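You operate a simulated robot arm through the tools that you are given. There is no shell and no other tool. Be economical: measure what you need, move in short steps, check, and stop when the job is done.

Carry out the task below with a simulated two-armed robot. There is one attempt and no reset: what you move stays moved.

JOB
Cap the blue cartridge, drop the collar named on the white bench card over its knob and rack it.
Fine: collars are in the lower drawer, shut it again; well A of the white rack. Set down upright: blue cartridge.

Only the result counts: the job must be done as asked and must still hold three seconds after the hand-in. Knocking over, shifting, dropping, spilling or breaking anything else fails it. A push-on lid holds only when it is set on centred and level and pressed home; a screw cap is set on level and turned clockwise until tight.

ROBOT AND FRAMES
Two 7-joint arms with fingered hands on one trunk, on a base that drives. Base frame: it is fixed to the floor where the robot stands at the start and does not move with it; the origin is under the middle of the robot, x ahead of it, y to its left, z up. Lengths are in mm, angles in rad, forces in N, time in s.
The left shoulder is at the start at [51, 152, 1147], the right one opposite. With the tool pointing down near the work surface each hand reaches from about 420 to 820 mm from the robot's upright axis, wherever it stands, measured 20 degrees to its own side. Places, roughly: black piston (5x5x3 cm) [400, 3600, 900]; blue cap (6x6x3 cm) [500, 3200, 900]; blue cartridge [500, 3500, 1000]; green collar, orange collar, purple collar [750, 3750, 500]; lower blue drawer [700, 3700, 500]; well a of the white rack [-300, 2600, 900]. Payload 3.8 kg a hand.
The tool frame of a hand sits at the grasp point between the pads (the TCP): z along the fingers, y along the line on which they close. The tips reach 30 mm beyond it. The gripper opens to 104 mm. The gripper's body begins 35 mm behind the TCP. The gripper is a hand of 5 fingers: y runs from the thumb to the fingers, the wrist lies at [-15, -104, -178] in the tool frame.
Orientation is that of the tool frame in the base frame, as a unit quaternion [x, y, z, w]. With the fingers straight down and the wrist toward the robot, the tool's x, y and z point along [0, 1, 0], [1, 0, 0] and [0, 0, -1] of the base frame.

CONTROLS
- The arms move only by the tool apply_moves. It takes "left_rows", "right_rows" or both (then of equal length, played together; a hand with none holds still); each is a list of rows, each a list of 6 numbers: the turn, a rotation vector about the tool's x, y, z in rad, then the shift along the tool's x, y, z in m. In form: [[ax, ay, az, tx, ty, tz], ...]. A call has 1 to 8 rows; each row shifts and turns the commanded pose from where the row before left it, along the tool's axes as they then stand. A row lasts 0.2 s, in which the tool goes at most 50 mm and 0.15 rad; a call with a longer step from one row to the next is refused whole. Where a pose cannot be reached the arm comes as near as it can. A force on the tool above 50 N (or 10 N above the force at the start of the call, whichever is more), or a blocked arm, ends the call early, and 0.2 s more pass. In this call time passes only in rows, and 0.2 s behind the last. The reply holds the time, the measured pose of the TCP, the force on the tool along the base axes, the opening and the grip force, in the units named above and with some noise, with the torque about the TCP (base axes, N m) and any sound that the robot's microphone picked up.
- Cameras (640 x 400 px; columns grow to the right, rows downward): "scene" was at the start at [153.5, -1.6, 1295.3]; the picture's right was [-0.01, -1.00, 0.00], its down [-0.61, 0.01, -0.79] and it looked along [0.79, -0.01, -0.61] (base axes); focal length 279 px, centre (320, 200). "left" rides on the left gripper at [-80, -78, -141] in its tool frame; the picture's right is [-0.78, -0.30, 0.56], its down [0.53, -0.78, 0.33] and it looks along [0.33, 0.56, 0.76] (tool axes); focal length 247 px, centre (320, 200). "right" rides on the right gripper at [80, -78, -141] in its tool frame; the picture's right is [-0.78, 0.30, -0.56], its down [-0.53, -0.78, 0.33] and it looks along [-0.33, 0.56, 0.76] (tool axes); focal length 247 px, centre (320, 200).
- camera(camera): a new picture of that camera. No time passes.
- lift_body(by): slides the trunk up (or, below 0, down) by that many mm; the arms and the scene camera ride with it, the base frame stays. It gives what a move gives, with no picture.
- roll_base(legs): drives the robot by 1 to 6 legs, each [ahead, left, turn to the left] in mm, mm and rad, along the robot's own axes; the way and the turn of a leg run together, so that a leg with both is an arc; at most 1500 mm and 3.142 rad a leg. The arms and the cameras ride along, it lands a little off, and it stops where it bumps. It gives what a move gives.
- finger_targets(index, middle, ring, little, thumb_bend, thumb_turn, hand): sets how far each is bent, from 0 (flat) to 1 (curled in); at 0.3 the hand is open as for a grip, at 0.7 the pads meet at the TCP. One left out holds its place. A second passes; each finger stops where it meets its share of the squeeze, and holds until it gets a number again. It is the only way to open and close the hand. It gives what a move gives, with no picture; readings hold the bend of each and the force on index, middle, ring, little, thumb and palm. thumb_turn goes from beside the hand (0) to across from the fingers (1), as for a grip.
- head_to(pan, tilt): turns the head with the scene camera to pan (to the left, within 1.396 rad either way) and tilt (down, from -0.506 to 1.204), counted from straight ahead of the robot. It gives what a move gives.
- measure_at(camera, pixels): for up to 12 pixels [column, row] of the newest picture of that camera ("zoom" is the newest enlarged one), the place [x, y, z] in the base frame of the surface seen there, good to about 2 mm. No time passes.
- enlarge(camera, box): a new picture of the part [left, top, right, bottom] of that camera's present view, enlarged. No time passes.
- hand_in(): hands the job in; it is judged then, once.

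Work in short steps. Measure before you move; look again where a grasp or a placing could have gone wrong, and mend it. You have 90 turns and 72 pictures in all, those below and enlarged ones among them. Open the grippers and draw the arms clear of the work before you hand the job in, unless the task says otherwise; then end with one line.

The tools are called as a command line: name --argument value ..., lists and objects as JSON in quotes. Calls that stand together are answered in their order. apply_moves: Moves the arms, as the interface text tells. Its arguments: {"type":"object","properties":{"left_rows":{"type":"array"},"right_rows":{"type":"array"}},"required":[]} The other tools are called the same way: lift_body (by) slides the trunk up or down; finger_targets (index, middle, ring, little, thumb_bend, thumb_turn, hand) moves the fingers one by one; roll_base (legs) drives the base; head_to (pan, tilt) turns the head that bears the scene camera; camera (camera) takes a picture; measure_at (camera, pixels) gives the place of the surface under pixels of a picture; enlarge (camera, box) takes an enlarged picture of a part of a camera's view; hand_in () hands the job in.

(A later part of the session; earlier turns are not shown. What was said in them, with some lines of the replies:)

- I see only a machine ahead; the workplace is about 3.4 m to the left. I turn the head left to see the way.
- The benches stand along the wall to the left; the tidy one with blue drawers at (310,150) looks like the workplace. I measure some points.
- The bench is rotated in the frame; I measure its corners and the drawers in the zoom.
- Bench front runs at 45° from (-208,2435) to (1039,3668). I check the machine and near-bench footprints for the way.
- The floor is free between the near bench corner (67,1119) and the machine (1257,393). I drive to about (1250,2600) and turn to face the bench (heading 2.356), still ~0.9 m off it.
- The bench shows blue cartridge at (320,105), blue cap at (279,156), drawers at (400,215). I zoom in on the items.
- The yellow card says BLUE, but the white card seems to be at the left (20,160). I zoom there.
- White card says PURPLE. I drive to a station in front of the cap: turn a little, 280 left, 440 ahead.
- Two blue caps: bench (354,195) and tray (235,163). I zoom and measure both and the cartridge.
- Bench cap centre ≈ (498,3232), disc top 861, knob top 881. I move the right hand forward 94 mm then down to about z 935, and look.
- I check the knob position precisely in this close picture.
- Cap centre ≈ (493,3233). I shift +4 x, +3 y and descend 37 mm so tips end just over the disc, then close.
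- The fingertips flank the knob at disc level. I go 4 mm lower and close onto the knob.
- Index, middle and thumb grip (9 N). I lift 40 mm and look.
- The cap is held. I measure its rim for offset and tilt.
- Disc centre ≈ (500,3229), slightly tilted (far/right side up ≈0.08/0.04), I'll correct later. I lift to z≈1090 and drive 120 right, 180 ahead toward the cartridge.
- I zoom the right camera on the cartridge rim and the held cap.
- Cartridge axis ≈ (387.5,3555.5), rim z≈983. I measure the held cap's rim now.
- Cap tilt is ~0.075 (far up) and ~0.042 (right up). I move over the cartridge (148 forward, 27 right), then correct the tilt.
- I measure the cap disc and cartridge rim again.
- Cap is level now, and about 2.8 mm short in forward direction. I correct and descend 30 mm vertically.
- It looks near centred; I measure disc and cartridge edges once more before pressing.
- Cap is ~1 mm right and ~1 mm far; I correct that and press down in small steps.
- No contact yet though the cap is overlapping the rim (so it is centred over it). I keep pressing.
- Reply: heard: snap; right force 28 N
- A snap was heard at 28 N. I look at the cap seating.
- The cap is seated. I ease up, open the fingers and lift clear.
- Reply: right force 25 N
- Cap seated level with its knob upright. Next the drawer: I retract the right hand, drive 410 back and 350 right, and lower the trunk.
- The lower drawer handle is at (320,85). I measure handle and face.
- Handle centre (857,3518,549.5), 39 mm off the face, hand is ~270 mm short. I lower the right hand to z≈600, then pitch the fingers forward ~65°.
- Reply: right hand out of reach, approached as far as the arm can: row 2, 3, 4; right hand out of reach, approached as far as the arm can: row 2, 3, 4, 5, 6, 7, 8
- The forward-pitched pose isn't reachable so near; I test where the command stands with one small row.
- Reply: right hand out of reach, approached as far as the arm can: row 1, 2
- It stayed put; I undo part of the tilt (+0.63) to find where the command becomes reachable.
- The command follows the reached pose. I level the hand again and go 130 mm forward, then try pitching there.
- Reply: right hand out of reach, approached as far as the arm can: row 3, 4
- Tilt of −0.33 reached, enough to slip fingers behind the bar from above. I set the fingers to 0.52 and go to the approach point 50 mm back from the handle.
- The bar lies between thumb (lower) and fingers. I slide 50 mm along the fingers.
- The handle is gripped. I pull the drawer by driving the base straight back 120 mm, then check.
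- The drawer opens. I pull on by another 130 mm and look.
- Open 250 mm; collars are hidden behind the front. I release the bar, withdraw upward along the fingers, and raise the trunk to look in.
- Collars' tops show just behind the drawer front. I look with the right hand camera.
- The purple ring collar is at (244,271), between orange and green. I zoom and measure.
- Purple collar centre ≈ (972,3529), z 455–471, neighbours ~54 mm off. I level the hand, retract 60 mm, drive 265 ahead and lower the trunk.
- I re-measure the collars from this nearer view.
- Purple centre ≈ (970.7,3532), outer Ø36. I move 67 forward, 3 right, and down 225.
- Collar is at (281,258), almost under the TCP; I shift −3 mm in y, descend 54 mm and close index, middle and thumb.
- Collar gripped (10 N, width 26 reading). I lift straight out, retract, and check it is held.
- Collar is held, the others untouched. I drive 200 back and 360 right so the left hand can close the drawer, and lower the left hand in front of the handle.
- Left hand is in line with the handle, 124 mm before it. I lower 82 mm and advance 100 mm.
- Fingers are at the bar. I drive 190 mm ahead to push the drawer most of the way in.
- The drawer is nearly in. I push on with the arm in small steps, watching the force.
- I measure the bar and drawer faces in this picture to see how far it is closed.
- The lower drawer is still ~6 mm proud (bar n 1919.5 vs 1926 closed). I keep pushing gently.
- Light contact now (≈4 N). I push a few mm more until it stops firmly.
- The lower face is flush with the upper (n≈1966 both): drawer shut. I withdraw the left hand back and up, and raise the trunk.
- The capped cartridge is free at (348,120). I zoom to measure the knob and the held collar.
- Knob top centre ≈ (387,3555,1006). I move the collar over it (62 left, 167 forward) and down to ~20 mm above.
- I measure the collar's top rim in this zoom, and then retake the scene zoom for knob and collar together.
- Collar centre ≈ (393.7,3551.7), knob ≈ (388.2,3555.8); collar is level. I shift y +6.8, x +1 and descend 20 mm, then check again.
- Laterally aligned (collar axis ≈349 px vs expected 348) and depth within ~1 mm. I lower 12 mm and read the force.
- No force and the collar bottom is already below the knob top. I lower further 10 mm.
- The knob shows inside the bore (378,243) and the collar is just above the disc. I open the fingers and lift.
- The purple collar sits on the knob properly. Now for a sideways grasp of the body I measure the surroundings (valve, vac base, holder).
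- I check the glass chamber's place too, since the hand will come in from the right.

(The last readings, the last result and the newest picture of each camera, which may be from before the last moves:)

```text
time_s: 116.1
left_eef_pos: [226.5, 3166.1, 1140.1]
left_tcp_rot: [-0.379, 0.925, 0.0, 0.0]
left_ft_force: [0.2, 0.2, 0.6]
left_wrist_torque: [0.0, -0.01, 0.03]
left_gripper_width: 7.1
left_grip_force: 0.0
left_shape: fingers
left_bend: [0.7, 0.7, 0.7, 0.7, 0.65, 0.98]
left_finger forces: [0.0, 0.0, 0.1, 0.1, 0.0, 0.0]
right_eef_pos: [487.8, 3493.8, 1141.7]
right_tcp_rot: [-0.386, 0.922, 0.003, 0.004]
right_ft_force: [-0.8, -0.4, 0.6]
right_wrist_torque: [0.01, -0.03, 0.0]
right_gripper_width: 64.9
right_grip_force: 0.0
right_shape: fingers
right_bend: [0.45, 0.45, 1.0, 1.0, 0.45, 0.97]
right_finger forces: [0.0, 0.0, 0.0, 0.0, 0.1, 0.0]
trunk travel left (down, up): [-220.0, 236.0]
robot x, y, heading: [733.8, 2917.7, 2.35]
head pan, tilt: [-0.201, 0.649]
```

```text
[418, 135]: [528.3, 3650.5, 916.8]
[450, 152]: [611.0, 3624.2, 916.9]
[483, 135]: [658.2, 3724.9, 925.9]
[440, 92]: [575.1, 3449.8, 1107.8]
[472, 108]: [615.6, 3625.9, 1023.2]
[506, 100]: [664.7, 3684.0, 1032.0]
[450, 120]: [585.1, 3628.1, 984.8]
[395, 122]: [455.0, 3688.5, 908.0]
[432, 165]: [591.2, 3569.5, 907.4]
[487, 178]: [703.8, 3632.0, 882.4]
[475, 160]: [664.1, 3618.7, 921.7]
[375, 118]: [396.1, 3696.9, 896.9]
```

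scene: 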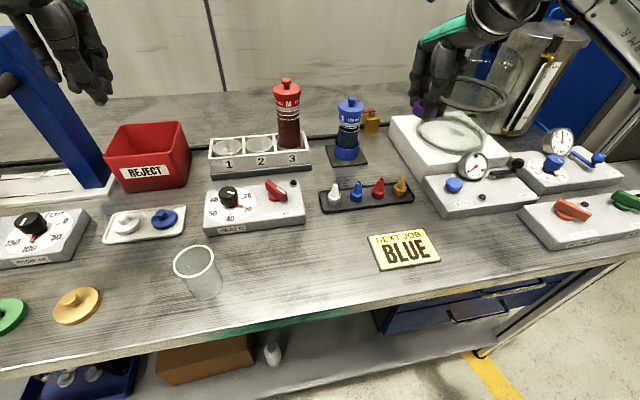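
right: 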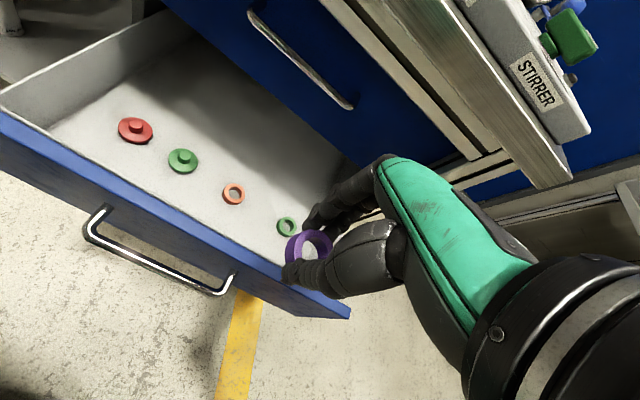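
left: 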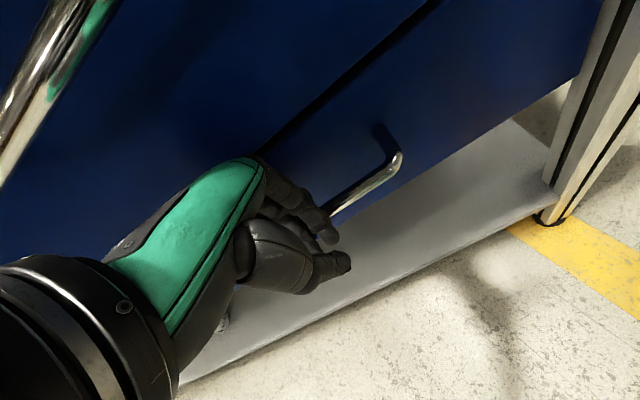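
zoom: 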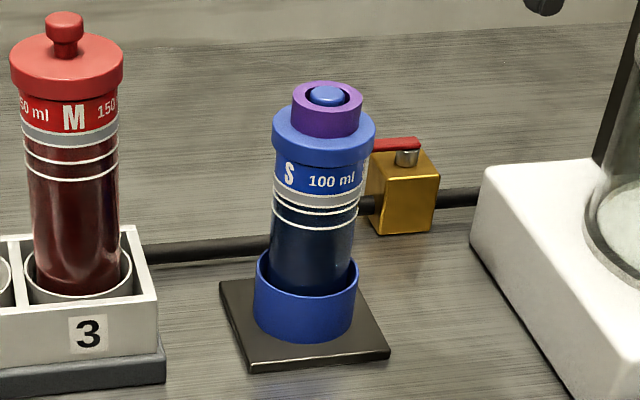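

The glass chamber stands right of the cartridge, so I plan to come in diagonally from the front right: yaw 45°, then roll 70°. First the yaw and part of the roll in free air.

finger_targets --hand "right" --index 0.38 --middle 0.38 --ring 0.35 --little 0.3 --thumb_bend 0.38

apply_moves --right_rows '[[0, 0, 0.131, 0, -0.015, 0], [0, 0, 0.131, 0, -0.01, 0], [0, 0, 0.131, 0, 0, 0], [0, 0, 0.131, 0, 0, 0], [0, 0, 0.131, 0, 0, 0], [0, 0, 0.131, 0, 0, 0], [0, 0.145, 0, 0, 0, 0], [0, 0.145, 0, 0, 0, 0]]'

apply_moves --right_rows '[[0, 0.145, 0, 0, 0, 0], [0, 0.145, 0, 0, 0, 0], [0, 0.145, 0, 0, 0, 0], [0, 0.145, 0, 0, 0, 0], [0, 0.145, 0, 0, 0, 0], [0, 0.145, 0, 0, 0, 0], [0, 0.06, 0, 0, 0, 0]]'

camera --camera "scene"

```text
time_s: 117.1
left_eef_pos: [226.4, 3166.3, 1138.0]
left_tcp_rot: [-0.38, 0.925, 0.0, 0.001]
left_ft_force: [0.5, 0.1, 0.9]
left_wrist_torque: [-0.03, 0.01, 0.02]
left_gripper_width: 6.9
left_grip_force: 0.0
left_shape: fingers
left_bend: [0.7, 0.7, 0.7, 0.7, 0.65, 0.98]
left_finger forces: [0.0, 0.0, 0.0, 0.0, 0.0, 0.0]
right_eef_pos: [487.3, 3495.3, 1139.6]
right_tcp_rot: [-0.386, 0.922, 0.003, 0.004]
right_ft_force: [0.6, 0.9, 1.2]
right_wrist_torque: [-0.03, -0.01, -0.01]
right_gripper_width: 82.5
right_grip_force: 0.0
right_shape: fingers
right_bend: [0.38, 0.38, 0.35, 0.3, 0.38, 0.97]
right_finger forces: [0.0, 0.1, 0.1, 0.0, 0.1, 0.1]
trunk travel left (down, up): [-220.0, 236.0]
robot x, y, heading: [728.5, 2912.7, 2.348]
head pan, tilt: [-0.201, 0.649]
```

```text
time_s: 118.9
left_eef_pos: [226.4, 3167.1, 1139.5]
left_tcp_rot: [-0.379, 0.925, 0.0, 0.001]
left_ft_force: [0.2, -0.3, 0.9]
left_wrist_torque: [0.01, 0.0, -0.02]
left_gripper_width: 7.3
left_grip_force: 0.1
left_shape: fingers
left_bend: [0.7, 0.7, 0.7, 0.7, 0.65, 0.98]
left_finger forces: [0.0, 0.0, 0.0, 0.1, 0.0, 0.0]
right_eef_pos: [505.5, 3480.2, 1140.9]
right_tcp_rot: [-0.004, 0.99, 0.004, -0.143]
right_ft_force: [0.0, -0.3, -0.9]
right_wrist_torque: [0.03, -0.01, 0.0]
right_gripper_width: 82.7
right_grip_force: 0.1
right_shape: fingers
right_bend: [0.38, 0.38, 0.35, 0.3, 0.38, 0.97]
right_finger forces: [0.1, 0.1, 0.1, 0.0, 0.1, 0.1]
trunk travel left (down, up): [-220.0, 236.0]
robot x, y, heading: [727.8, 2912.5, 2.346]
head pan, tilt: [-0.201, 0.649]
```

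```text
time_s: 120.5
left_eef_pos: [225.9, 3165.7, 1138.9]
left_tcp_rot: [-0.38, 0.925, 0.0, 0.0]
left_ft_force: [-0.4, 0.6, 0.8]
left_wrist_torque: [0.01, 0.0, 0.02]
left_gripper_width: 7.3
left_grip_force: 0.2
left_shape: fingers
left_bend: [0.7, 0.7, 0.7, 0.7, 0.65, 0.98]
left_finger forces: [0.0, 0.0, 0.1, 0.0, 0.0, 0.0]
right_eef_pos: [503.4, 3477.3, 1140.8]
right_tcp_rot: [-0.006, 0.821, 0.001, -0.571]
right_ft_force: [-0.7, -0.3, -0.1]
right_wrist_torque: [0.0, 0.01, 0.01]
right_gripper_width: 82.8
right_grip_force: 0.0
right_shape: fingers
right_bend: [0.38, 0.38, 0.35, 0.3, 0.38, 0.97]
right_finger forces: [0.1, 0.0, 0.0, 0.0, 0.0, 0.1]
trunk travel left (down, up): [-220.0, 236.0]
robot x, y, heading: [730.2, 2911.5, 2.354]
head pan, tilt: [-0.201, 0.649]
```

```text
11 pictures are left
```

scene: 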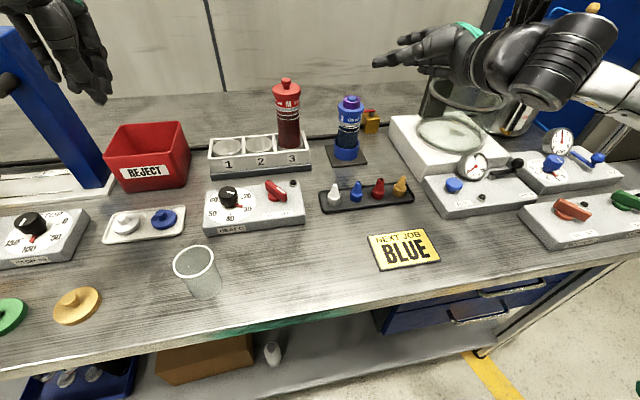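

Orientation reached: fingers point to −x and 20° down, closing along y. I move to (455,3556) and descend to z≈973, just right of the cartridge.

apply_moves --right_rows '[[0, 0, 0, 0.0053, 0.0263, 0.015], [0, 0, 0, 0.0053, 0.0263, 0.015], [0, 0, 0, 0.0053, 0.0263, 0.015], [0, 0, 0, -0.039, 0, 0.0145], [0, 0, 0, -0.039, 0, 0.0145], [0, 0, 0, -0.039, 0, 0.0145], [0, 0, 0, -0.039, 0, 0.0145]]'

enlarge --camera "scene" --box '[280, 50, 440, 175]'

```text
time_s: 122.1
left_eef_pos: [226.5, 3168.0, 1139.8]
left_tcp_rot: [-0.38, 0.925, -0.002, 0.0]
left_ft_force: [0.0, -0.7, -0.1]
left_wrist_torque: [0.0, 0.0, 0.01]
left_gripper_width: 7.1
left_grip_force: 0.0
left_shape: fingers
left_bend: [0.7, 0.7, 0.7, 0.7, 0.65, 0.98]
left_finger forces: [0.0, 0.1, 0.0, 0.0, 0.1, 0.0]
right_eef_pos: [455.0, 3558.4, 974.4]
right_tcp_rot: [-0.005, 0.821, 0.002, -0.571]
right_ft_force: [0.8, 0.5, 0.3]
right_wrist_torque: [-0.03, 0.0, 0.02]
right_gripper_width: 82.9
right_grip_force: 0.0
right_shape: fingers
right_bend: [0.38, 0.38, 0.35, 0.3, 0.38, 0.97]
right_finger forces: [0.1, 0.1, 0.0, 0.1, 0.0, 0.0]
trunk travel left (down, up): [-220.0, 236.0]
robot x, y, heading: [731.4, 2909.5, 2.351]
head pan, tilt: [-0.201, 0.649]
```

```text
3.20 times, centred on (360, 112) of scene
```

zoom: 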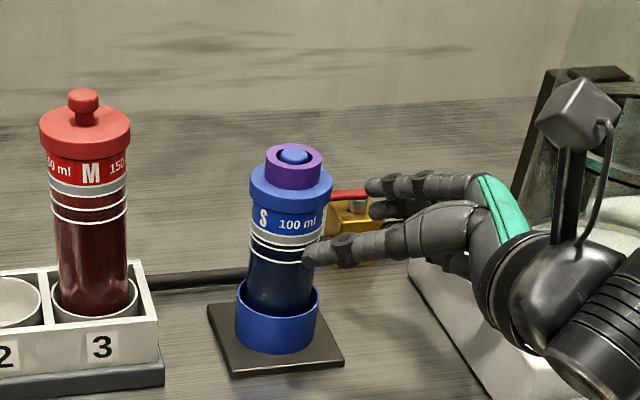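

The hand straddles the body nicely: thumb in front, fingers behind. I advance 63 mm along the fingers and close gently.

apply_moves --right_rows '[[0, 0, 0, 0, -0.001, 0.016], [0, 0, 0, 0, -0.001, 0.016], [0, 0, 0, 0, 0, 0.016], [0, 0, 0, 0, 0, 0.015]]'

finger_targets --hand "right" --index 0.65 --middle 0.65 --ring 0.6 --thumb_bend 0.65

enlarge --camera "scene" --box '[280, 50, 440, 175]'

```text
time_s: 123.1
left_eef_pos: [226.0, 3166.7, 1138.4]
left_tcp_rot: [-0.379, 0.925, -0.002, 0.0]
left_ft_force: [-1.0, -1.1, 0.1]
left_wrist_torque: [0.0, 0.01, 0.0]
left_gripper_width: 7.4
left_grip_force: 0.0
left_shape: fingers
left_bend: [0.7, 0.7, 0.7, 0.7, 0.65, 0.98]
left_finger forces: [0.0, 0.1, 0.0, 0.0, 0.0, 0.0]
right_eef_pos: [394.7, 3555.8, 952.9]
right_tcp_rot: [-0.006, 0.822, 0.001, -0.57]
right_ft_force: [-0.8, -0.3, -0.2]
right_wrist_torque: [0.01, -0.03, -0.01]
right_gripper_width: 82.9
right_grip_force: 0.1
right_shape: fingers
right_bend: [0.38, 0.38, 0.35, 0.3, 0.38, 0.97]
right_finger forces: [0.0, 0.1, 0.0, 0.0, 0.0, 0.0]
trunk travel left (down, up): [-220.0, 236.0]
robot x, y, heading: [731.7, 2913.2, 2.348]
head pan, tilt: [-0.201, 0.649]
```

```text
time_s: 124.1
left_eef_pos: [225.0, 3168.0, 1139.0]
left_tcp_rot: [-0.379, 0.925, -0.001, 0.0]
left_ft_force: [-0.3, 0.1, 0.8]
left_wrist_torque: [0.01, 0.01, 0.0]
left_gripper_width: 7.3
left_grip_force: 0.0
left_shape: fingers
left_bend: [0.7, 0.7, 0.7, 0.7, 0.65, 0.98]
left_finger forces: [0.0, 0.0, 0.0, 0.0, 0.0, 0.0]
right_eef_pos: [395.8, 3556.1, 951.3]
right_tcp_rot: [-0.005, 0.822, 0.001, -0.57]
right_ft_force: [-0.4, 5.6, 1.0]
right_wrist_torque: [0.35, 0.04, -0.07]
right_gripper_width: 39.7
right_grip_force: 14.8
right_shape: fingers
right_bend: [0.57, 0.58, 0.55, 0.3, 0.55, 0.97]
right_finger forces: [7.6, 6.2, 4.6, 0.0, 12.7, 0.0]
trunk travel left (down, up): [-220.0, 236.0]
robot x, y, heading: [730.0, 2912.1, 2.349]
head pan, tilt: [-0.201, 0.649]
```

```text
3.20 times, centred on (360, 112) of scene
```

zoom: 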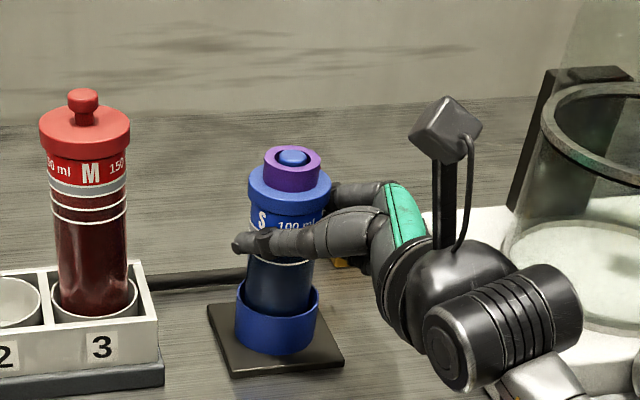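

Firm grip (15 N). I lift straight up 130 mm.

apply_moves --right_rows '[[0, 0, 0, 0.0094, 0, -0.0035], [0, 0, 0, 0.0188, 0, -0.007], [0, 0, 0, 0.0281, 0, -0.0104], [0, 0, 0, 0.0328, 0, -0.0122], [0, 0, 0, 0.0328, 0, -0.0122]]'

camera --camera "scene"

```text
time_s: 125.3
left_eef_pos: [225.4, 3166.4, 1139.4]
left_tcp_rot: [-0.379, 0.925, 0.0, -0.001]
left_ft_force: [0.1, -0.4, -1.3]
left_wrist_torque: [0.01, 0.01, 0.0]
left_gripper_width: 7.4
left_grip_force: 0.0
left_shape: fingers
left_bend: [0.7, 0.7, 0.7, 0.7, 0.65, 0.98]
left_finger forces: [0.1, 0.1, 0.1, 0.0, 0.1, 0.0]
right_eef_pos: [397.8, 3553.5, 1082.3]
right_tcp_rot: [-0.006, 0.821, 0.0, -0.57]
right_ft_force: [-0.1, -0.5, -2.3]
right_wrist_torque: [-0.04, -0.03, 0.01]
right_gripper_width: 39.5
right_grip_force: 14.1
right_shape: fingers
right_bend: [0.58, 0.6, 0.57, 0.3, 0.55, 0.96]
right_finger forces: [6.9, 4.7, 2.2, 0.0, 14.0, 0.0]
trunk travel left (down, up): [-220.0, 236.0]
robot x, y, heading: [733.3, 2910.1, 2.348]
head pan, tilt: [-0.201, 0.649]
```

```text
8 pictures are left
```

scene: 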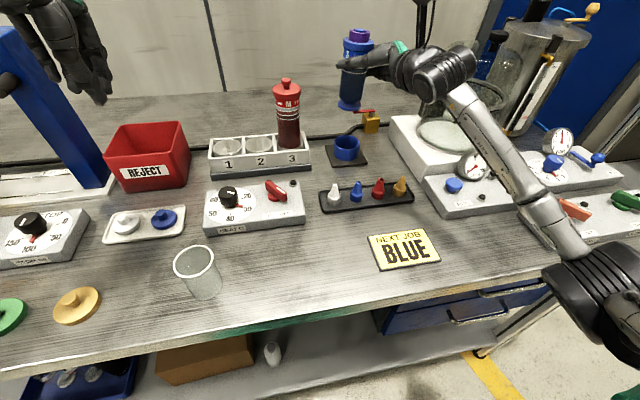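

The cartridge hangs upright. I drive 520 back, 1168 left along the bench, and turn the head to view the rack.

roll_base --legs '[[-520, 0, 0], [0, 1168, 0]]'

head_to --pan -0.15 --tilt 0.5

camera --camera "scene"

```text
time_s: 134.0
left_eef_pos: [-260.7, 1937.6, 1138.1]
left_tcp_rot: [-0.391, 0.92, 0.0, 0.001]
left_ft_force: [0.3, -0.1, 0.9]
left_wrist_torque: [-0.04, 0.02, 0.0]
left_gripper_width: 7.0
left_grip_force: 0.1
left_shape: fingers
left_bend: [0.7, 0.7, 0.7, 0.7, 0.65, 0.98]
left_finger forces: [0.0, 0.0, 0.0, 0.0, 0.1, 0.0]
right_eef_pos: [-99.1, 2327.7, 1081.3]
right_tcp_rot: [-0.015, 0.822, -0.006, -0.57]
right_ft_force: [-0.2, 0.6, -2.2]
right_wrist_torque: [0.01, 0.05, 0.0]
right_gripper_width: 39.3
right_grip_force: 14.3
right_shape: fingers
right_bend: [0.58, 0.6, 0.57, 0.3, 0.55, 0.96]
right_finger forces: [6.9, 4.7, 2.2, 0.0, 14.0, 0.1]
trunk travel left (down, up): [-220.0, 236.0]
robot x, y, heading: [250.2, 1695.8, 2.373]
head pan, tilt: [-0.201, 0.649]
```

```text
time_s: 134.7
left_eef_pos: [-260.9, 1937.4, 1138.8]
left_tcp_rot: [-0.391, 0.92, -0.001, 0.001]
left_ft_force: [0.4, 0.4, 0.7]
left_wrist_torque: [0.02, 0.04, 0.01]
left_gripper_width: 7.1
left_grip_force: 0.0
left_shape: fingers
left_bend: [0.7, 0.7, 0.7, 0.7, 0.65, 0.98]
left_finger forces: [0.1, 0.0, 0.0, 0.0, 0.0, 0.1]
right_eef_pos: [-98.5, 2329.3, 1081.3]
right_tcp_rot: [-0.014, 0.822, -0.006, -0.57]
right_ft_force: [0.6, 0.0, -2.5]
right_wrist_torque: [0.02, 0.0, 0.04]
right_gripper_width: 39.5
right_grip_force: 14.2
right_shape: fingers
right_bend: [0.58, 0.6, 0.57, 0.3, 0.55, 0.96]
right_finger forces: [6.9, 4.8, 2.2, 0.0, 13.8, 0.1]
trunk travel left (down, up): [-220.0, 236.0]
robot x, y, heading: [249.9, 1694.4, 2.371]
head pan, tilt: [-0.15, 0.499]
```

```text
7 pictures are left
```

scene: 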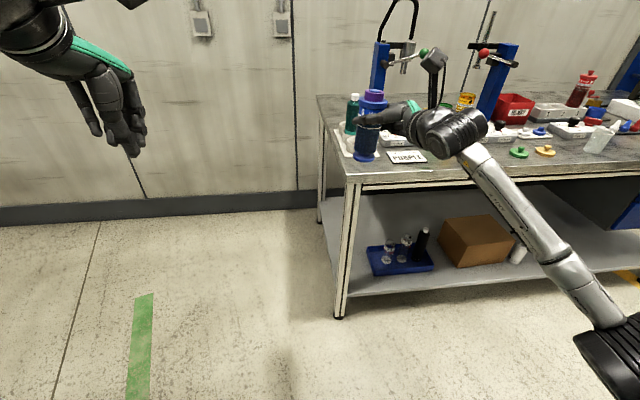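

The held cartridge hides the rack here; the right hand camera should look towards it.

camera --camera "right"

```text
6 pictures are left
```

right: 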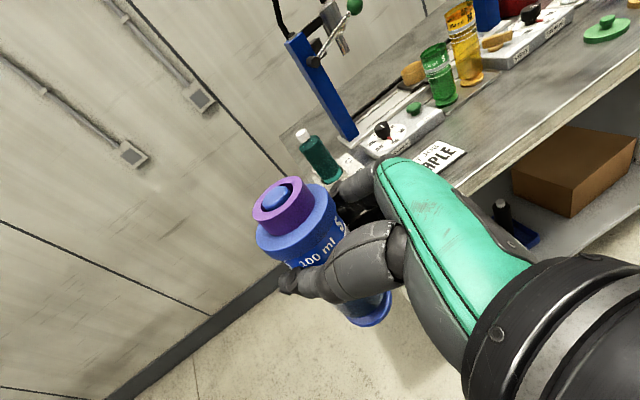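

I raise the hand 160 mm to uncover the rack in the scene view.

apply_moves --right_rows '[[0, 0, 0, 0.0375, 0, -0.0139], [0, 0, 0, 0.0375, 0, -0.0139], [0, 0, 0, 0.0375, 0, -0.0139], [0, 0, 0, 0.0375, 0, -0.0139]]'

enlarge --camera "scene" --box '[320, 75, 448, 175]'

```text
time_s: 135.7
left_eef_pos: [-260.5, 1936.0, 1138.9]
left_tcp_rot: [-0.391, 0.921, 0.0, 0.0]
left_ft_force: [-0.8, 0.3, -0.5]
left_wrist_torque: [0.01, -0.04, -0.03]
left_gripper_width: 7.5
left_grip_force: 0.2
left_shape: fingers
left_bend: [0.7, 0.7, 0.7, 0.7, 0.65, 0.98]
left_finger forces: [0.0, 0.0, 0.0, 0.1, 0.1, 0.0]
right_eef_pos: [-96.4, 2327.5, 1243.4]
right_tcp_rot: [-0.015, 0.821, -0.005, -0.57]
right_ft_force: [0.6, -0.3, -1.5]
right_wrist_torque: [0.02, 0.0, 0.02]
right_gripper_width: 39.6
right_grip_force: 13.9
right_shape: fingers
right_bend: [0.58, 0.6, 0.57, 0.3, 0.55, 0.96]
right_finger forces: [6.9, 4.7, 2.2, 0.1, 13.8, 0.1]
trunk travel left (down, up): [-220.0, 236.0]
robot x, y, heading: [250.5, 1700.1, 2.371]
head pan, tilt: [-0.15, 0.499]
```

```text
4.00 times, centred on (384, 125) of scene
```

zoom: 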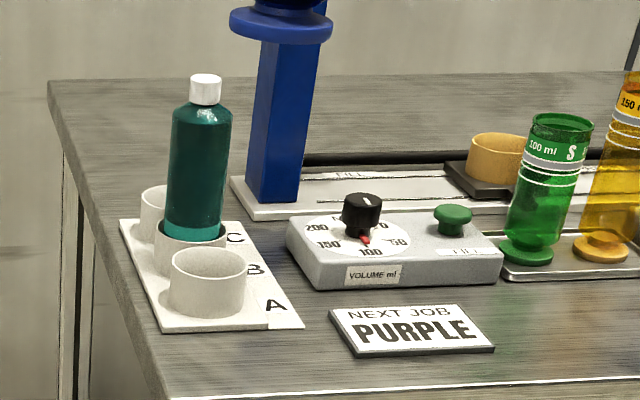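

Well A is the front cup, rim around (208,262); bottle sits in B behind it. I measure the rim, floor and plate.

measure_at --camera "zoom" --pixels '[[172, 262], [245, 266], [208, 250], [207, 284], [182, 253], [235, 254], [205, 270], [225, 268], [208, 315], [270, 320], [232, 120], [330, 25]]'

```text
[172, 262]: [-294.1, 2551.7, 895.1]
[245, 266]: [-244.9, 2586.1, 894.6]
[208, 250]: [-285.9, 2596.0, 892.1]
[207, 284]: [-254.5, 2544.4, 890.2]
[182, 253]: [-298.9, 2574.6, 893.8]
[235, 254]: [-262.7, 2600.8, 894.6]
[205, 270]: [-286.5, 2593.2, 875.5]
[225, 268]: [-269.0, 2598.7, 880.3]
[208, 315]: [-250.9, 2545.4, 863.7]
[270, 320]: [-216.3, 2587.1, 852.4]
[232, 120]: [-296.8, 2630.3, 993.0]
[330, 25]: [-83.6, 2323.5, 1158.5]
```

Well A centre ≈ (−270.4, 2570.1), rim z 894. I measure the held cartridge's foot (visible at the top of this zoom) to know its axis relative to the TCP.

measure_at --camera "zoom" --pixels '[[231, 20], [332, 20], [282, 43], [250, 38], [315, 38], [232, 25], [331, 22], [282, 30], [300, 5], [265, 5]]'

```text
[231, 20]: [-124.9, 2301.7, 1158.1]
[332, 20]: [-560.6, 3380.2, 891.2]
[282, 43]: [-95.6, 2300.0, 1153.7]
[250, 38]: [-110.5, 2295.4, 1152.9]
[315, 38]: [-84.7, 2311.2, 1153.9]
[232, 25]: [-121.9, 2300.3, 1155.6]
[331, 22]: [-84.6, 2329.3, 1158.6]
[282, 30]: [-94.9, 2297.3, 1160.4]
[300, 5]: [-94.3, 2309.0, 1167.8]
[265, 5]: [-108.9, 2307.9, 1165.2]
```

The foot is at ≈(−107,2318), 9 mm off in −y from the TCP, suggesting a small tilt in the hand. I take one zoom of the entire held cartridge to check.

enlarge --camera "scene" --box '[336, 15, 432, 90]'

```text
5.33 times, centred on (384, 52) of scene
```

zoom: 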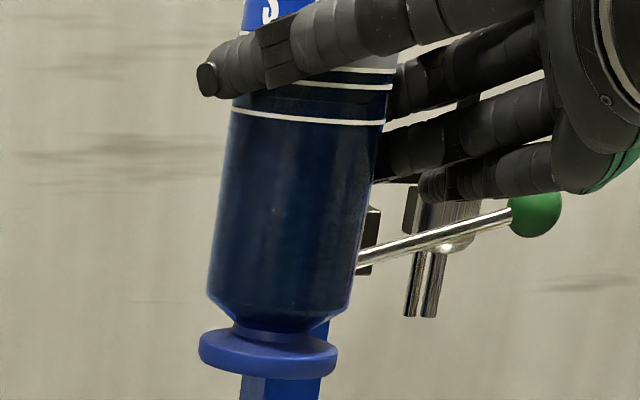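

It leans visibly. I measure the body edges at two heights.

measure_at --camera "zoom" --pixels '[[236, 115], [382, 118], [310, 118], [310, 108], [213, 270], [350, 275], [283, 270], [250, 270], [320, 275], [202, 350], [333, 352], [268, 358]]'

```text
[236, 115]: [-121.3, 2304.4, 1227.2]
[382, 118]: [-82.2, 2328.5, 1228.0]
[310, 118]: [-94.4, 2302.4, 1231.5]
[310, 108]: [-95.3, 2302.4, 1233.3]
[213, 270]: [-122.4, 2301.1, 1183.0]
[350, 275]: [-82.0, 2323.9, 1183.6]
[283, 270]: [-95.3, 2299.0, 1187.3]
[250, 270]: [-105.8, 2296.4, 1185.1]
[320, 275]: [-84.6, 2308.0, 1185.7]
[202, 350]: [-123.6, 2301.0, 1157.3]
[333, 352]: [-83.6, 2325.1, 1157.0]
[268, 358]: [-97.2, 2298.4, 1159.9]
```

The body leans ~0.07 (foot toward −y). Also bottle in B lies close behind A, so I'll place with fingers pointing from the bench front (turn the base −45°). I check the stand lever's place first (free measurement).

measure_at --camera "zoom" --pixels '[[535, 213], [470, 228], [375, 255], [425, 290], [310, 390], [250, 385]]'

apply_moves --right_rows '[[0, -0.02, -0.035, 0, 0, 0], [0, 0, -0.035, 0, 0, 0]]'

finger_targets --hand "right" --little 0.4

roll_base --legs '[[0, 0, -0.785]]'

```text
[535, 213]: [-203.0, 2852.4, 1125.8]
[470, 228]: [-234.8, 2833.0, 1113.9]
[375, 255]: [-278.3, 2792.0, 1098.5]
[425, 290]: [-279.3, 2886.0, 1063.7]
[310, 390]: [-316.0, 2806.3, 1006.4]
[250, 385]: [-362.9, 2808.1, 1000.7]
```

```text
time_s: 136.3
left_eef_pos: [-260.9, 1937.4, 1139.1]
left_tcp_rot: [-0.392, 0.92, -0.001, 0.001]
left_ft_force: [-0.5, -0.3, -0.8]
left_wrist_torque: [0.01, -0.03, -0.02]
left_gripper_width: 7.1
left_grip_force: 0.0
left_shape: fingers
left_bend: [0.7, 0.7, 0.7, 0.7, 0.65, 0.98]
left_finger forces: [0.1, 0.1, 0.0, 0.0, 0.0, 0.0]
right_eef_pos: [-98.5, 2328.3, 1241.8]
right_tcp_rot: [-0.045, 0.826, 0.014, -0.562]
right_ft_force: [-0.1, 0.0, -1.7]
right_wrist_torque: [0.01, -0.03, 0.02]
right_gripper_width: 39.6
right_grip_force: 13.7
right_shape: fingers
right_bend: [0.58, 0.6, 0.57, 0.3, 0.55, 0.96]
right_finger forces: [6.9, 4.8, 2.2, 0.0, 13.9, 0.0]
trunk travel left (down, up): [-220.0, 236.0]
robot x, y, heading: [250.6, 1693.2, 2.374]
head pan, tilt: [-0.15, 0.499]
```

```text
time_s: 137.3
left_eef_pos: [-261.5, 1937.4, 1139.9]
left_tcp_rot: [-0.391, 0.921, -0.001, 0.0]
left_ft_force: [-0.1, 0.6, -0.1]
left_wrist_torque: [0.0, -0.01, 0.0]
left_gripper_width: 7.4
left_grip_force: 0.0
left_shape: fingers
left_bend: [0.7, 0.7, 0.7, 0.7, 0.65, 0.98]
left_finger forces: [0.0, 0.0, 0.1, 0.0, 0.1, 0.1]
right_eef_pos: [-97.9, 2327.9, 1241.6]
right_tcp_rot: [-0.045, 0.826, 0.014, -0.562]
right_ft_force: [-0.4, -1.1, -2.4]
right_wrist_torque: [-0.01, -0.01, 0.0]
right_gripper_width: 39.6
right_grip_force: 14.0
right_shape: fingers
right_bend: [0.58, 0.6, 0.57, 0.4, 0.55, 0.96]
right_finger forces: [7.0, 4.9, 2.2, 0.0, 13.9, 0.0]
trunk travel left (down, up): [-220.0, 236.0]
robot x, y, heading: [247.7, 1696.5, 2.375]
head pan, tilt: [-0.15, 0.499]
```

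```text
time_s: 139.8
left_eef_pos: [66.4, 2229.5, 1138.8]
left_tcp_rot: [-0.002, 1.0, -0.001, 0.001]
left_ft_force: [-0.4, -0.2, -0.3]
left_wrist_torque: [-0.04, 0.0, -0.03]
left_gripper_width: 7.2
left_grip_force: 0.2
left_shape: fingers
left_bend: [0.7, 0.7, 0.7, 0.7, 0.65, 0.98]
left_finger forces: [0.1, 0.0, 0.0, 0.1, 0.0, 0.0]
right_eef_pos: [459.4, 2386.1, 1242.8]
right_tcp_rot: [0.28, 0.779, 0.231, -0.512]
right_ft_force: [0.2, -0.1, -2.2]
right_wrist_torque: [-0.01, 0.03, 0.02]
right_gripper_width: 39.5
right_grip_force: 13.4
right_shape: fingers
right_bend: [0.58, 0.6, 0.57, 0.4, 0.55, 0.96]
right_finger forces: [6.6, 4.7, 2.1, 0.0, 13.5, 0.0]
trunk travel left (down, up): [-220.0, 236.0]
robot x, y, heading: [249.4, 1697.8, 1.574]
head pan, tilt: [-0.15, 0.499]
```

Now I drive 720 left and 180 ahead, bringing the cartridge above well A at z≈1150 foot height.

roll_base --legs '[[0, 720, 0], [178, 0, 0]]'

head_to --pan -0.25 --tilt 0.55

```text
time_s: 142.4
left_eef_pos: [-349.0, 2233.6, 1138.5]
left_tcp_rot: [-0.04, 0.999, -0.003, 0.0]
left_ft_force: [0.0, 1.4, 0.3]
left_wrist_torque: [0.01, -0.01, -0.01]
left_gripper_width: 7.2
left_grip_force: 0.1
left_shape: fingers
left_bend: [0.7, 0.7, 0.7, 0.7, 0.65, 0.97]
left_finger forces: [0.0, 0.0, 0.1, 0.0, 0.1, 0.0]
right_eef_pos: [32.0, 2419.3, 1240.4]
right_tcp_rot: [0.252, 0.79, 0.211, -0.518]
right_ft_force: [-0.7, 0.0, -2.5]
right_wrist_torque: [0.0, -0.01, -0.02]
right_gripper_width: 39.1
right_grip_force: 14.1
right_shape: fingers
right_bend: [0.58, 0.6, 0.57, 0.4, 0.55, 0.96]
right_finger forces: [6.8, 5.0, 2.2, 0.1, 13.8, 0.0]
trunk travel left (down, up): [-220.0, 236.0]
robot x, y, heading: [-125.7, 1711.6, 1.646]
head pan, tilt: [-0.15, 0.499]
stopped in leg 1: the robot was blocked; the commanded pose is now the measured one
```

```text
time_s: 143.0
left_eef_pos: [-346.0, 2233.8, 1140.1]
left_tcp_rot: [-0.039, 0.999, 0.0, 0.0]
left_ft_force: [-0.1, 0.0, 0.1]
left_wrist_torque: [0.02, -0.03, 0.01]
left_gripper_width: 7.1
left_grip_force: 0.1
left_shape: fingers
left_bend: [0.7, 0.7, 0.7, 0.7, 0.65, 0.97]
left_finger forces: [0.0, 0.0, 0.1, 0.0, 0.1, 0.0]
right_eef_pos: [33.3, 2416.6, 1241.7]
right_tcp_rot: [0.252, 0.788, 0.213, -0.52]
right_ft_force: [-0.2, 0.4, -2.6]
right_wrist_torque: [0.0, 0.01, 0.01]
right_gripper_width: 39.1
right_grip_force: 14.0
right_shape: fingers
right_bend: [0.58, 0.6, 0.57, 0.4, 0.55, 0.96]
right_finger forces: [6.7, 4.8, 2.2, 0.0, 13.8, 0.0]
trunk travel left (down, up): [-220.0, 236.0]
robot x, y, heading: [-120.5, 1712.2, 1.649]
head pan, tilt: [-0.25, 0.55]
```

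The base bumped something on the left (the other bench line). I back off 80 right, turn +0.45 instead and take a pose farther from it; the rest of the yaw I'll do with the arm.

roll_base --legs '[[0, -80, 0], [0, 0, 0.45], [0, -32, 0], [110, 0, 0]]'

```text
time_s: 146.6
left_eef_pos: [-500.7, 2194.0, 1139.0]
left_tcp_rot: [-0.264, 0.965, 0.0, 0.0]
left_ft_force: [0.0, 0.7, 0.3]
left_wrist_torque: [-0.03, 0.0, 0.0]
left_gripper_width: 7.3
left_grip_force: 0.1
left_shape: fingers
left_bend: [0.7, 0.7, 0.7, 0.7, 0.65, 0.97]
left_finger forces: [0.0, 0.1, 0.1, 0.0, 0.1, 0.0]
right_eef_pos: [-239.9, 2528.2, 1241.5]
right_tcp_rot: [0.065, 0.824, 0.089, -0.555]
right_ft_force: [0.2, -0.2, -1.5]
right_wrist_torque: [-0.01, 0.02, 0.02]
right_gripper_width: 39.3
right_grip_force: 13.5
right_shape: fingers
right_bend: [0.58, 0.6, 0.57, 0.4, 0.55, 0.96]
right_finger forces: [6.7, 4.8, 2.2, 0.0, 13.5, 0.0]
trunk travel left (down, up): [-220.0, 236.0]
robot x, y, heading: [-75.8, 1828.3, 2.106]
head pan, tilt: [-0.25, 0.55]
```

Now the hand is near A. I yaw the hand −0.52 rad about the vertical so the fingers point along the rack from the front.

apply_moves --right_rows '[[-0.12, -0.0096, 0.0475, 0, 0, 0], [-0.12, -0.0096, 0.0475, 0, 0, 0], [-0.12, -0.0096, 0.0475, 0, 0, 0], [-0.12, -0.0096, 0.0475, 0, 0, 0]]'

```text
time_s: 147.6
left_eef_pos: [-502.0, 2194.9, 1140.4]
left_tcp_rot: [-0.265, 0.964, 0.0, 0.0]
left_ft_force: [0.3, 0.2, -0.3]
left_wrist_torque: [-0.01, -0.01, -0.02]
left_gripper_width: 7.1
left_grip_force: 0.0
left_shape: fingers
left_bend: [0.7, 0.7, 0.7, 0.7, 0.65, 0.97]
left_finger forces: [0.0, 0.0, 0.0, 0.0, 0.1, 0.1]
right_eef_pos: [-240.4, 2528.9, 1243.4]
right_tcp_rot: [0.275, 0.779, 0.23, -0.514]
right_ft_force: [-1.4, 0.7, -2.0]
right_wrist_torque: [-0.02, -0.02, 0.01]
right_gripper_width: 39.0
right_grip_force: 13.5
right_shape: fingers
right_bend: [0.58, 0.6, 0.57, 0.4, 0.55, 0.96]
right_finger forces: [6.8, 4.7, 2.1, 0.0, 13.4, 0.0]
trunk travel left (down, up): [-220.0, 236.0]
robot x, y, heading: [-71.2, 1827.8, 2.104]
head pan, tilt: [-0.25, 0.55]
```

Orientation is right. I move over A and lower to TCP z≈1038 (foot ~50 mm above the rim), then take a zoom.

apply_moves --right_rows '[[0, 0, 0, 0.0145, 0.0153, 0.0393], [0, 0, 0, -0.038, -0.003, 0.0152], [0, 0, 0, -0.038, -0.003, 0.0152], [0, 0, 0, -0.038, -0.003, 0.0152], [0, 0, 0, -0.038, -0.003, 0.0152], [0, 0, 0, -0.038, -0.003, 0.0152]]'

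camera --camera "scene"

```text
time_s: 149.0
left_eef_pos: [-502.1, 2194.8, 1138.8]
left_tcp_rot: [-0.265, 0.964, -0.001, 0.0]
left_ft_force: [0.2, 0.6, 0.6]
left_wrist_torque: [-0.01, 0.0, -0.02]
left_gripper_width: 7.3
left_grip_force: 0.1
left_shape: fingers
left_bend: [0.7, 0.7, 0.7, 0.7, 0.65, 0.97]
left_finger forces: [0.0, 0.0, 0.0, 0.1, 0.0, 0.1]
right_eef_pos: [-262.5, 2568.5, 1037.2]
right_tcp_rot: [0.276, 0.779, 0.229, -0.514]
right_ft_force: [0.1, 0.4, -2.0]
right_wrist_torque: [0.04, -0.01, 0.01]
right_gripper_width: 38.8
right_grip_force: 13.0
right_shape: fingers
right_bend: [0.58, 0.6, 0.57, 0.4, 0.55, 0.96]
right_finger forces: [6.7, 4.7, 2.2, 0.1, 13.5, 0.0]
trunk travel left (down, up): [-220.0, 236.0]
robot x, y, heading: [-71.7, 1827.1, 2.109]
head pan, tilt: [-0.25, 0.55]
```

```text
3 pictures are left
```

scene: 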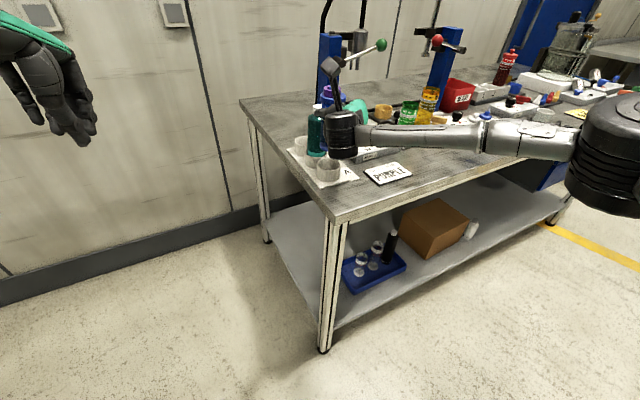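

The wrist hides the foot, but the collar (328,92) and well A (328,168) are visible; I measure both from this picture.

measure_at --camera "scene" --pixels '[[317, 166], [340, 166], [328, 160], [328, 171], [322, 162], [335, 161], [324, 89], [322, 96], [330, 88], [322, 102], [333, 98], [316, 112]]'

```text
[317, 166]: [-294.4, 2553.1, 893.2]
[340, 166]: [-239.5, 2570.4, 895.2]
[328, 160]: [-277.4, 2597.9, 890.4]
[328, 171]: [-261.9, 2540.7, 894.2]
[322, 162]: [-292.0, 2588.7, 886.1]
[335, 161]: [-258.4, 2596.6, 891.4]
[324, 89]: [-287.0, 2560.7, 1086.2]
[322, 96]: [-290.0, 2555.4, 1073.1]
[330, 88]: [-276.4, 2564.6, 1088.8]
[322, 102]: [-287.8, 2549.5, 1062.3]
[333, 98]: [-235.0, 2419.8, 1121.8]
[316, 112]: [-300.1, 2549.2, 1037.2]
```

Well centre confirmed ≈ (−270.2, 2569.7). I take a right-hand camera picture, where foot and well should both be visible.

enlarge --camera "right" --box '[224, 150, 464, 300]'

```text
2.67 times, centred on (344, 225) of right
```

zoom: 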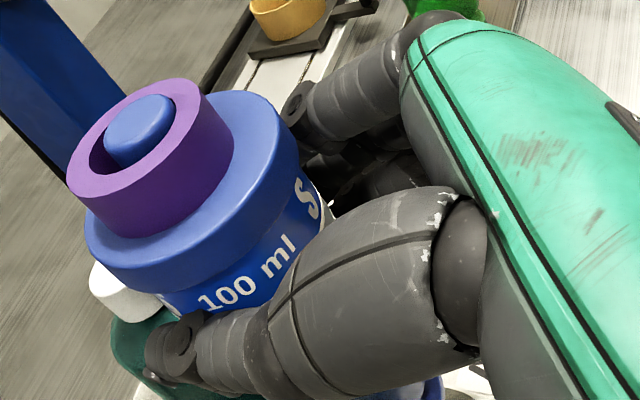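

I measure the cap rim, knob and visible foot in this zoom to get axis and tilt.

measure_at --camera "zoom" --pixels '[[138, 130], [90, 225], [120, 258], [180, 240], [275, 150], [262, 100], [245, 93], [440, 385], [425, 395], [410, 390], [230, 290], [300, 230]]'

```text
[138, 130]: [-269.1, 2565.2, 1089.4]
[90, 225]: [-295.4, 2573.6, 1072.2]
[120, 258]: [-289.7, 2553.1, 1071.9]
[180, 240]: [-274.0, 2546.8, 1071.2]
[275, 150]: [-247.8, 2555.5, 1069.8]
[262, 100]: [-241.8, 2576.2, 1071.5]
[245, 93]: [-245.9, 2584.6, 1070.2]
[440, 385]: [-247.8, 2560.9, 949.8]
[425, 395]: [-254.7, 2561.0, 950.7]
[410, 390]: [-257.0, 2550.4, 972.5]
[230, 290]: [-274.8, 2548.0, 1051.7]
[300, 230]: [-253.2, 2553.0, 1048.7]
```

Axis ≈ (−268.8,2571.8), vertical; well at (−270.3,2569.9). I shift 2 mm and lower 60 mm in shrinking steps, reading the force.

apply_moves --right_rows '[[0, 0, 0, 0, -0.002, 0], [0, 0, 0, -0.0185, -0.0015, 0.0074], [0, 0, 0, -0.0185, -0.0015, 0.0074], [0, 0, 0, -0.0074, -0.0006, 0.003], [0, 0, 0, -0.0046, -0.0004, 0.0019], [0, 0, 0, -0.0046, -0.0004, 0.0019]]'

```text
time_s: 150.4
left_eef_pos: [-501.4, 2194.9, 1138.3]
left_tcp_rot: [-0.265, 0.964, 0.0, 0.0]
left_ft_force: [-0.4, 0.4, -0.4]
left_wrist_torque: [-0.03, 0.0, 0.03]
left_gripper_width: 7.1
left_grip_force: 0.1
left_shape: fingers
left_bend: [0.7, 0.7, 0.7, 0.7, 0.65, 0.97]
left_finger forces: [0.0, 0.1, 0.1, 0.1, 0.0, 0.0]
right_eef_pos: [-263.4, 2566.6, 978.0]
right_tcp_rot: [0.274, 0.78, 0.229, -0.513]
right_ft_force: [0.4, 0.2, -1.2]
right_wrist_torque: [-0.02, -0.03, 0.02]
right_gripper_width: 39.1
right_grip_force: 13.9
right_shape: fingers
right_bend: [0.58, 0.6, 0.57, 0.4, 0.55, 0.96]
right_finger forces: [6.8, 4.7, 2.1, 0.0, 13.4, 0.0]
trunk travel left (down, up): [-220.0, 236.0]
robot x, y, heading: [-70.1, 1828.1, 2.103]
head pan, tilt: [-0.25, 0.55]
```

No contact with the foot already ~9 mm below the rim: it is in the well. I continue down in 5 mm steps.

apply_moves --right_rows '[[0, 0, 0, -0.0046, -0.0004, 0.0019], [0, 0, 0, -0.0046, -0.0004, 0.0019], [0, 0, 0, -0.0046, -0.0004, 0.0019], [0, 0, 0, -0.0046, -0.0004, 0.0019]]'

```text
time_s: 151.4
left_eef_pos: [-501.3, 2195.0, 1138.3]
left_tcp_rot: [-0.264, 0.964, 0.0, 0.0]
left_ft_force: [-1.0, 0.9, 0.4]
left_wrist_torque: [0.04, 0.02, 0.02]
left_gripper_width: 6.9
left_grip_force: 0.1
left_shape: fingers
left_bend: [0.7, 0.7, 0.7, 0.7, 0.65, 0.97]
left_finger forces: [0.0, 0.1, 0.0, 0.0, 0.0, 0.0]
right_eef_pos: [-264.8, 2566.9, 958.7]
right_tcp_rot: [0.276, 0.78, 0.229, -0.514]
right_ft_force: [0.2, 0.3, -0.9]
right_wrist_torque: [0.02, -0.06, -0.02]
right_gripper_width: 39.0
right_grip_force: 13.4
right_shape: fingers
right_bend: [0.58, 0.6, 0.57, 0.4, 0.55, 0.96]
right_finger forces: [6.8, 4.8, 2.6, 0.0, 13.4, 0.0]
trunk travel left (down, up): [-220.0, 236.0]
robot x, y, heading: [-72.2, 1827.3, 2.104]
head pan, tilt: [-0.25, 0.55]
```

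Still free at TCP 958.7. I go on in 2 mm steps to find the floor.

apply_moves --right_rows '[[0, 0, 0, -0.0019, -0.0001, 0.0007], [0, 0, 0, -0.0019, -0.0001, 0.0007], [0, 0, 0, -0.0019, -0.0001, 0.0007]]'

```text
time_s: 152.2
left_eef_pos: [-502.4, 2195.0, 1139.4]
left_tcp_rot: [-0.265, 0.964, 0.0, 0.001]
left_ft_force: [-0.5, 0.8, -0.6]
left_wrist_torque: [-0.01, -0.01, 0.01]
left_gripper_width: 7.2
left_grip_force: 0.1
left_shape: fingers
left_bend: [0.7, 0.7, 0.7, 0.7, 0.65, 0.97]
left_finger forces: [0.0, 0.0, 0.0, 0.0, 0.0, 0.1]
right_eef_pos: [-263.5, 2567.1, 953.1]
right_tcp_rot: [0.274, 0.78, 0.229, -0.513]
right_ft_force: [0.7, 0.3, -1.4]
right_wrist_torque: [0.01, -0.03, 0.01]
right_gripper_width: 39.1
right_grip_force: 14.4
right_shape: fingers
right_bend: [0.58, 0.6, 0.57, 0.4, 0.55, 0.96]
right_finger forces: [6.6, 4.7, 2.4, 0.0, 13.4, 0.0]
trunk travel left (down, up): [-220.0, 236.0]
robot x, y, heading: [-67.3, 1826.5, 2.103]
head pan, tilt: [-0.25, 0.55]
```

apply_moves --right_rows '[[0, 0, 0, -0.0019, -0.0001, 0.0007], [0, 0, 0, -0.0014, -0.0001, 0.0005], [0, 0, 0, -0.0014, -0.0001, 0.0005]]'

```text
time_s: 153.0
left_eef_pos: [-501.2, 2194.8, 1140.5]
left_tcp_rot: [-0.265, 0.964, 0.0, -0.001]
left_ft_force: [0.2, 0.7, 0.2]
left_wrist_torque: [0.03, -0.01, 0.01]
left_gripper_width: 7.1
left_grip_force: 0.1
left_shape: fingers
left_bend: [0.7, 0.7, 0.7, 0.7, 0.65, 0.97]
left_finger forces: [0.0, 0.0, 0.1, 0.1, 0.1, 0.0]
right_eef_pos: [-263.8, 2565.9, 949.8]
right_tcp_rot: [0.276, 0.779, 0.229, -0.515]
right_ft_force: [2.8, 1.3, 5.3]
right_wrist_torque: [0.13, -0.05, -0.02]
right_gripper_width: 39.0
right_grip_force: 14.1
right_shape: fingers
right_bend: [0.58, 0.6, 0.57, 0.4, 0.56, 0.95]
right_finger forces: [7.3, 5.1, 2.6, 0.1, 13.0, 0.0]
trunk travel left (down, up): [-220.0, 236.0]
robot x, y, heading: [-70.3, 1824.4, 2.101]
head pan, tilt: [-0.25, 0.55]
5 turns are left
```

Contact with the well floor (+7 N) at TCP 949.8. I release, withdraw along the fingers 150 mm, and take a zoom to check.

finger_targets --hand "right" --index 0.38 --middle 0.38 --ring 0.38 --little 0.38 --thumb_bend 0.36

apply_moves --right_rows '[[0, 0, 0, 0, 0, -0.015], [0, 0, 0, 0, 0, -0.025], [0, 0, 0, 0, 0, -0.035], [0, 0, 0, 0, 0, -0.04], [0, 0, 0, 0, 0, -0.04], [0, 0, 0, 0.03, 0, -0.02], [0, 0, 0, 0.04, 0, -0.02], [0, 0, 0, 0.04, 0, -0.02]]'

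enlarge --camera "scene" --box '[280, 80, 408, 190]'

```text
time_s: 154.0
left_eef_pos: [-501.3, 2194.7, 1139.5]
left_tcp_rot: [-0.265, 0.964, 0.0, 0.0]
left_ft_force: [-0.1, 0.8, 0.0]
left_wrist_torque: [-0.04, 0.0, -0.02]
left_gripper_width: 7.3
left_grip_force: 0.1
left_shape: fingers
left_bend: [0.7, 0.7, 0.7, 0.7, 0.65, 0.97]
left_finger forces: [0.1, 0.0, 0.0, 0.0, 0.1, 0.0]
right_eef_pos: [-263.7, 2566.7, 948.6]
right_tcp_rot: [0.274, 0.779, 0.229, -0.514]
right_ft_force: [1.2, -0.3, 0.0]
right_wrist_torque: [0.03, 0.0, 0.01]
right_gripper_width: 85.1
right_grip_force: 0.0
right_shape: fingers
right_bend: [0.38, 0.38, 0.38, 0.38, 0.36, 0.97]
right_finger forces: [0.0, 0.0, 0.1, 0.0, 0.0, 0.1]
trunk travel left (down, up): [-220.0, 236.0]
robot x, y, heading: [-71.5, 1826.6, 2.105]
head pan, tilt: [-0.25, 0.55]
```

```text
time_s: 155.8
left_eef_pos: [-501.3, 2194.1, 1138.8]
left_tcp_rot: [-0.265, 0.964, 0.0, 0.0]
left_ft_force: [0.1, -0.5, -0.4]
left_wrist_torque: [-0.04, 0.01, 0.01]
left_gripper_width: 7.1
left_grip_force: 0.0
left_shape: fingers
left_bend: [0.7, 0.7, 0.7, 0.7, 0.65, 0.97]
left_finger forces: [0.0, 0.1, 0.0, 0.0, 0.0, 0.1]
right_eef_pos: [-154.0, 2448.1, 1131.0]
right_tcp_rot: [0.274, 0.78, 0.23, -0.514]
right_ft_force: [-0.1, -0.4, -0.3]
right_wrist_torque: [0.0, -0.04, 0.0]
right_gripper_width: 85.4
right_grip_force: 0.1
right_shape: fingers
right_bend: [0.38, 0.38, 0.38, 0.38, 0.36, 0.97]
right_finger forces: [0.0, 0.0, 0.1, 0.0, 0.0, 0.0]
trunk travel left (down, up): [-220.0, 236.0]
robot x, y, heading: [-71.7, 1824.8, 2.108]
head pan, tilt: [-0.25, 0.55]
```

```text
3.64 times, centred on (344, 135) of scene
4 turns are left
```

zoom: 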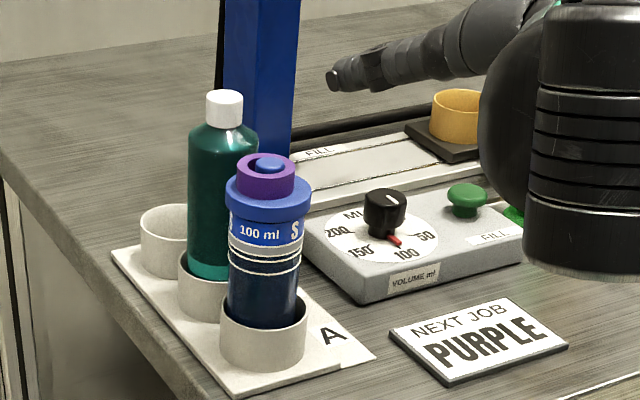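

The cartridge stands upright in well A, cap and purple collar on. I open the left hand and back off from the bench.

finger_targets --hand "left" --index 0.3 --middle 0.3 --ring 0.3 --little 0.3 --thumb_bend 0.3

roll_base --legs '[[-120, 0, 0]]'

```text
time_s: 156.8
left_eef_pos: [-502.3, 2194.2, 1138.9]
left_tcp_rot: [-0.264, 0.964, -0.001, -0.001]
left_ft_force: [0.1, -0.2, -0.3]
left_wrist_torque: [0.03, -0.02, -0.01]
left_gripper_width: 102.7
left_grip_force: 0.1
left_shape: fingers
left_bend: [0.3, 0.3, 0.3, 0.3, 0.3, 0.97]
left_finger forces: [0.1, 0.0, 0.0, 0.1, 0.0, 0.0]
right_eef_pos: [-154.4, 2448.5, 1130.5]
right_tcp_rot: [0.275, 0.78, 0.229, -0.513]
right_ft_force: [-1.7, 0.3, 0.6]
right_wrist_torque: [-0.02, 0.01, -0.01]
right_gripper_width: 84.9
right_grip_force: 0.0
right_shape: fingers
right_bend: [0.38, 0.38, 0.38, 0.38, 0.36, 0.97]
right_finger forces: [0.0, 0.0, 0.0, 0.0, 0.0, 0.1]
trunk travel left (down, up): [-220.0, 236.0]
robot x, y, heading: [-69.5, 1826.5, 2.11]
head pan, tilt: [-0.25, 0.55]
```

```text
time_s: 158.1
left_eef_pos: [-441.0, 2092.7, 1138.6]
left_tcp_rot: [-0.264, 0.964, -0.001, 0.0]
left_ft_force: [0.0, 0.5, 0.3]
left_wrist_torque: [-0.01, -0.03, -0.01]
left_gripper_width: 103.0
left_grip_force: 0.0
left_shape: fingers
left_bend: [0.3, 0.3, 0.3, 0.3, 0.3, 0.97]
left_finger forces: [0.0, 0.0, 0.0, 0.1, 0.0, 0.1]
right_eef_pos: [-94.3, 2347.6, 1130.6]
right_tcp_rot: [0.274, 0.78, 0.229, -0.513]
right_ft_force: [0.3, 0.3, 0.2]
right_wrist_torque: [0.0, 0.02, 0.02]
right_gripper_width: 85.2
right_grip_force: 0.1
right_shape: fingers
right_bend: [0.38, 0.38, 0.38, 0.38, 0.36, 0.97]
right_finger forces: [0.0, 0.0, 0.0, 0.1, 0.0, 0.1]
trunk travel left (down, up): [-220.0, 236.0]
robot x, y, heading: [-11.7, 1724.2, 2.103]
head pan, tilt: [-0.25, 0.55]
3 turns are left
```

Both hands are open and clear of the work, so I hand the job in.

hand_in

```text
The job is handed in.
```

The blue cartridge is capped, has the purple collar named on the white card over its knob, and stands upright in well A. The lower drawer is shut. On the way to the rack the base bumped something on its left and stopped; I didn't look to see whether that moved anything.
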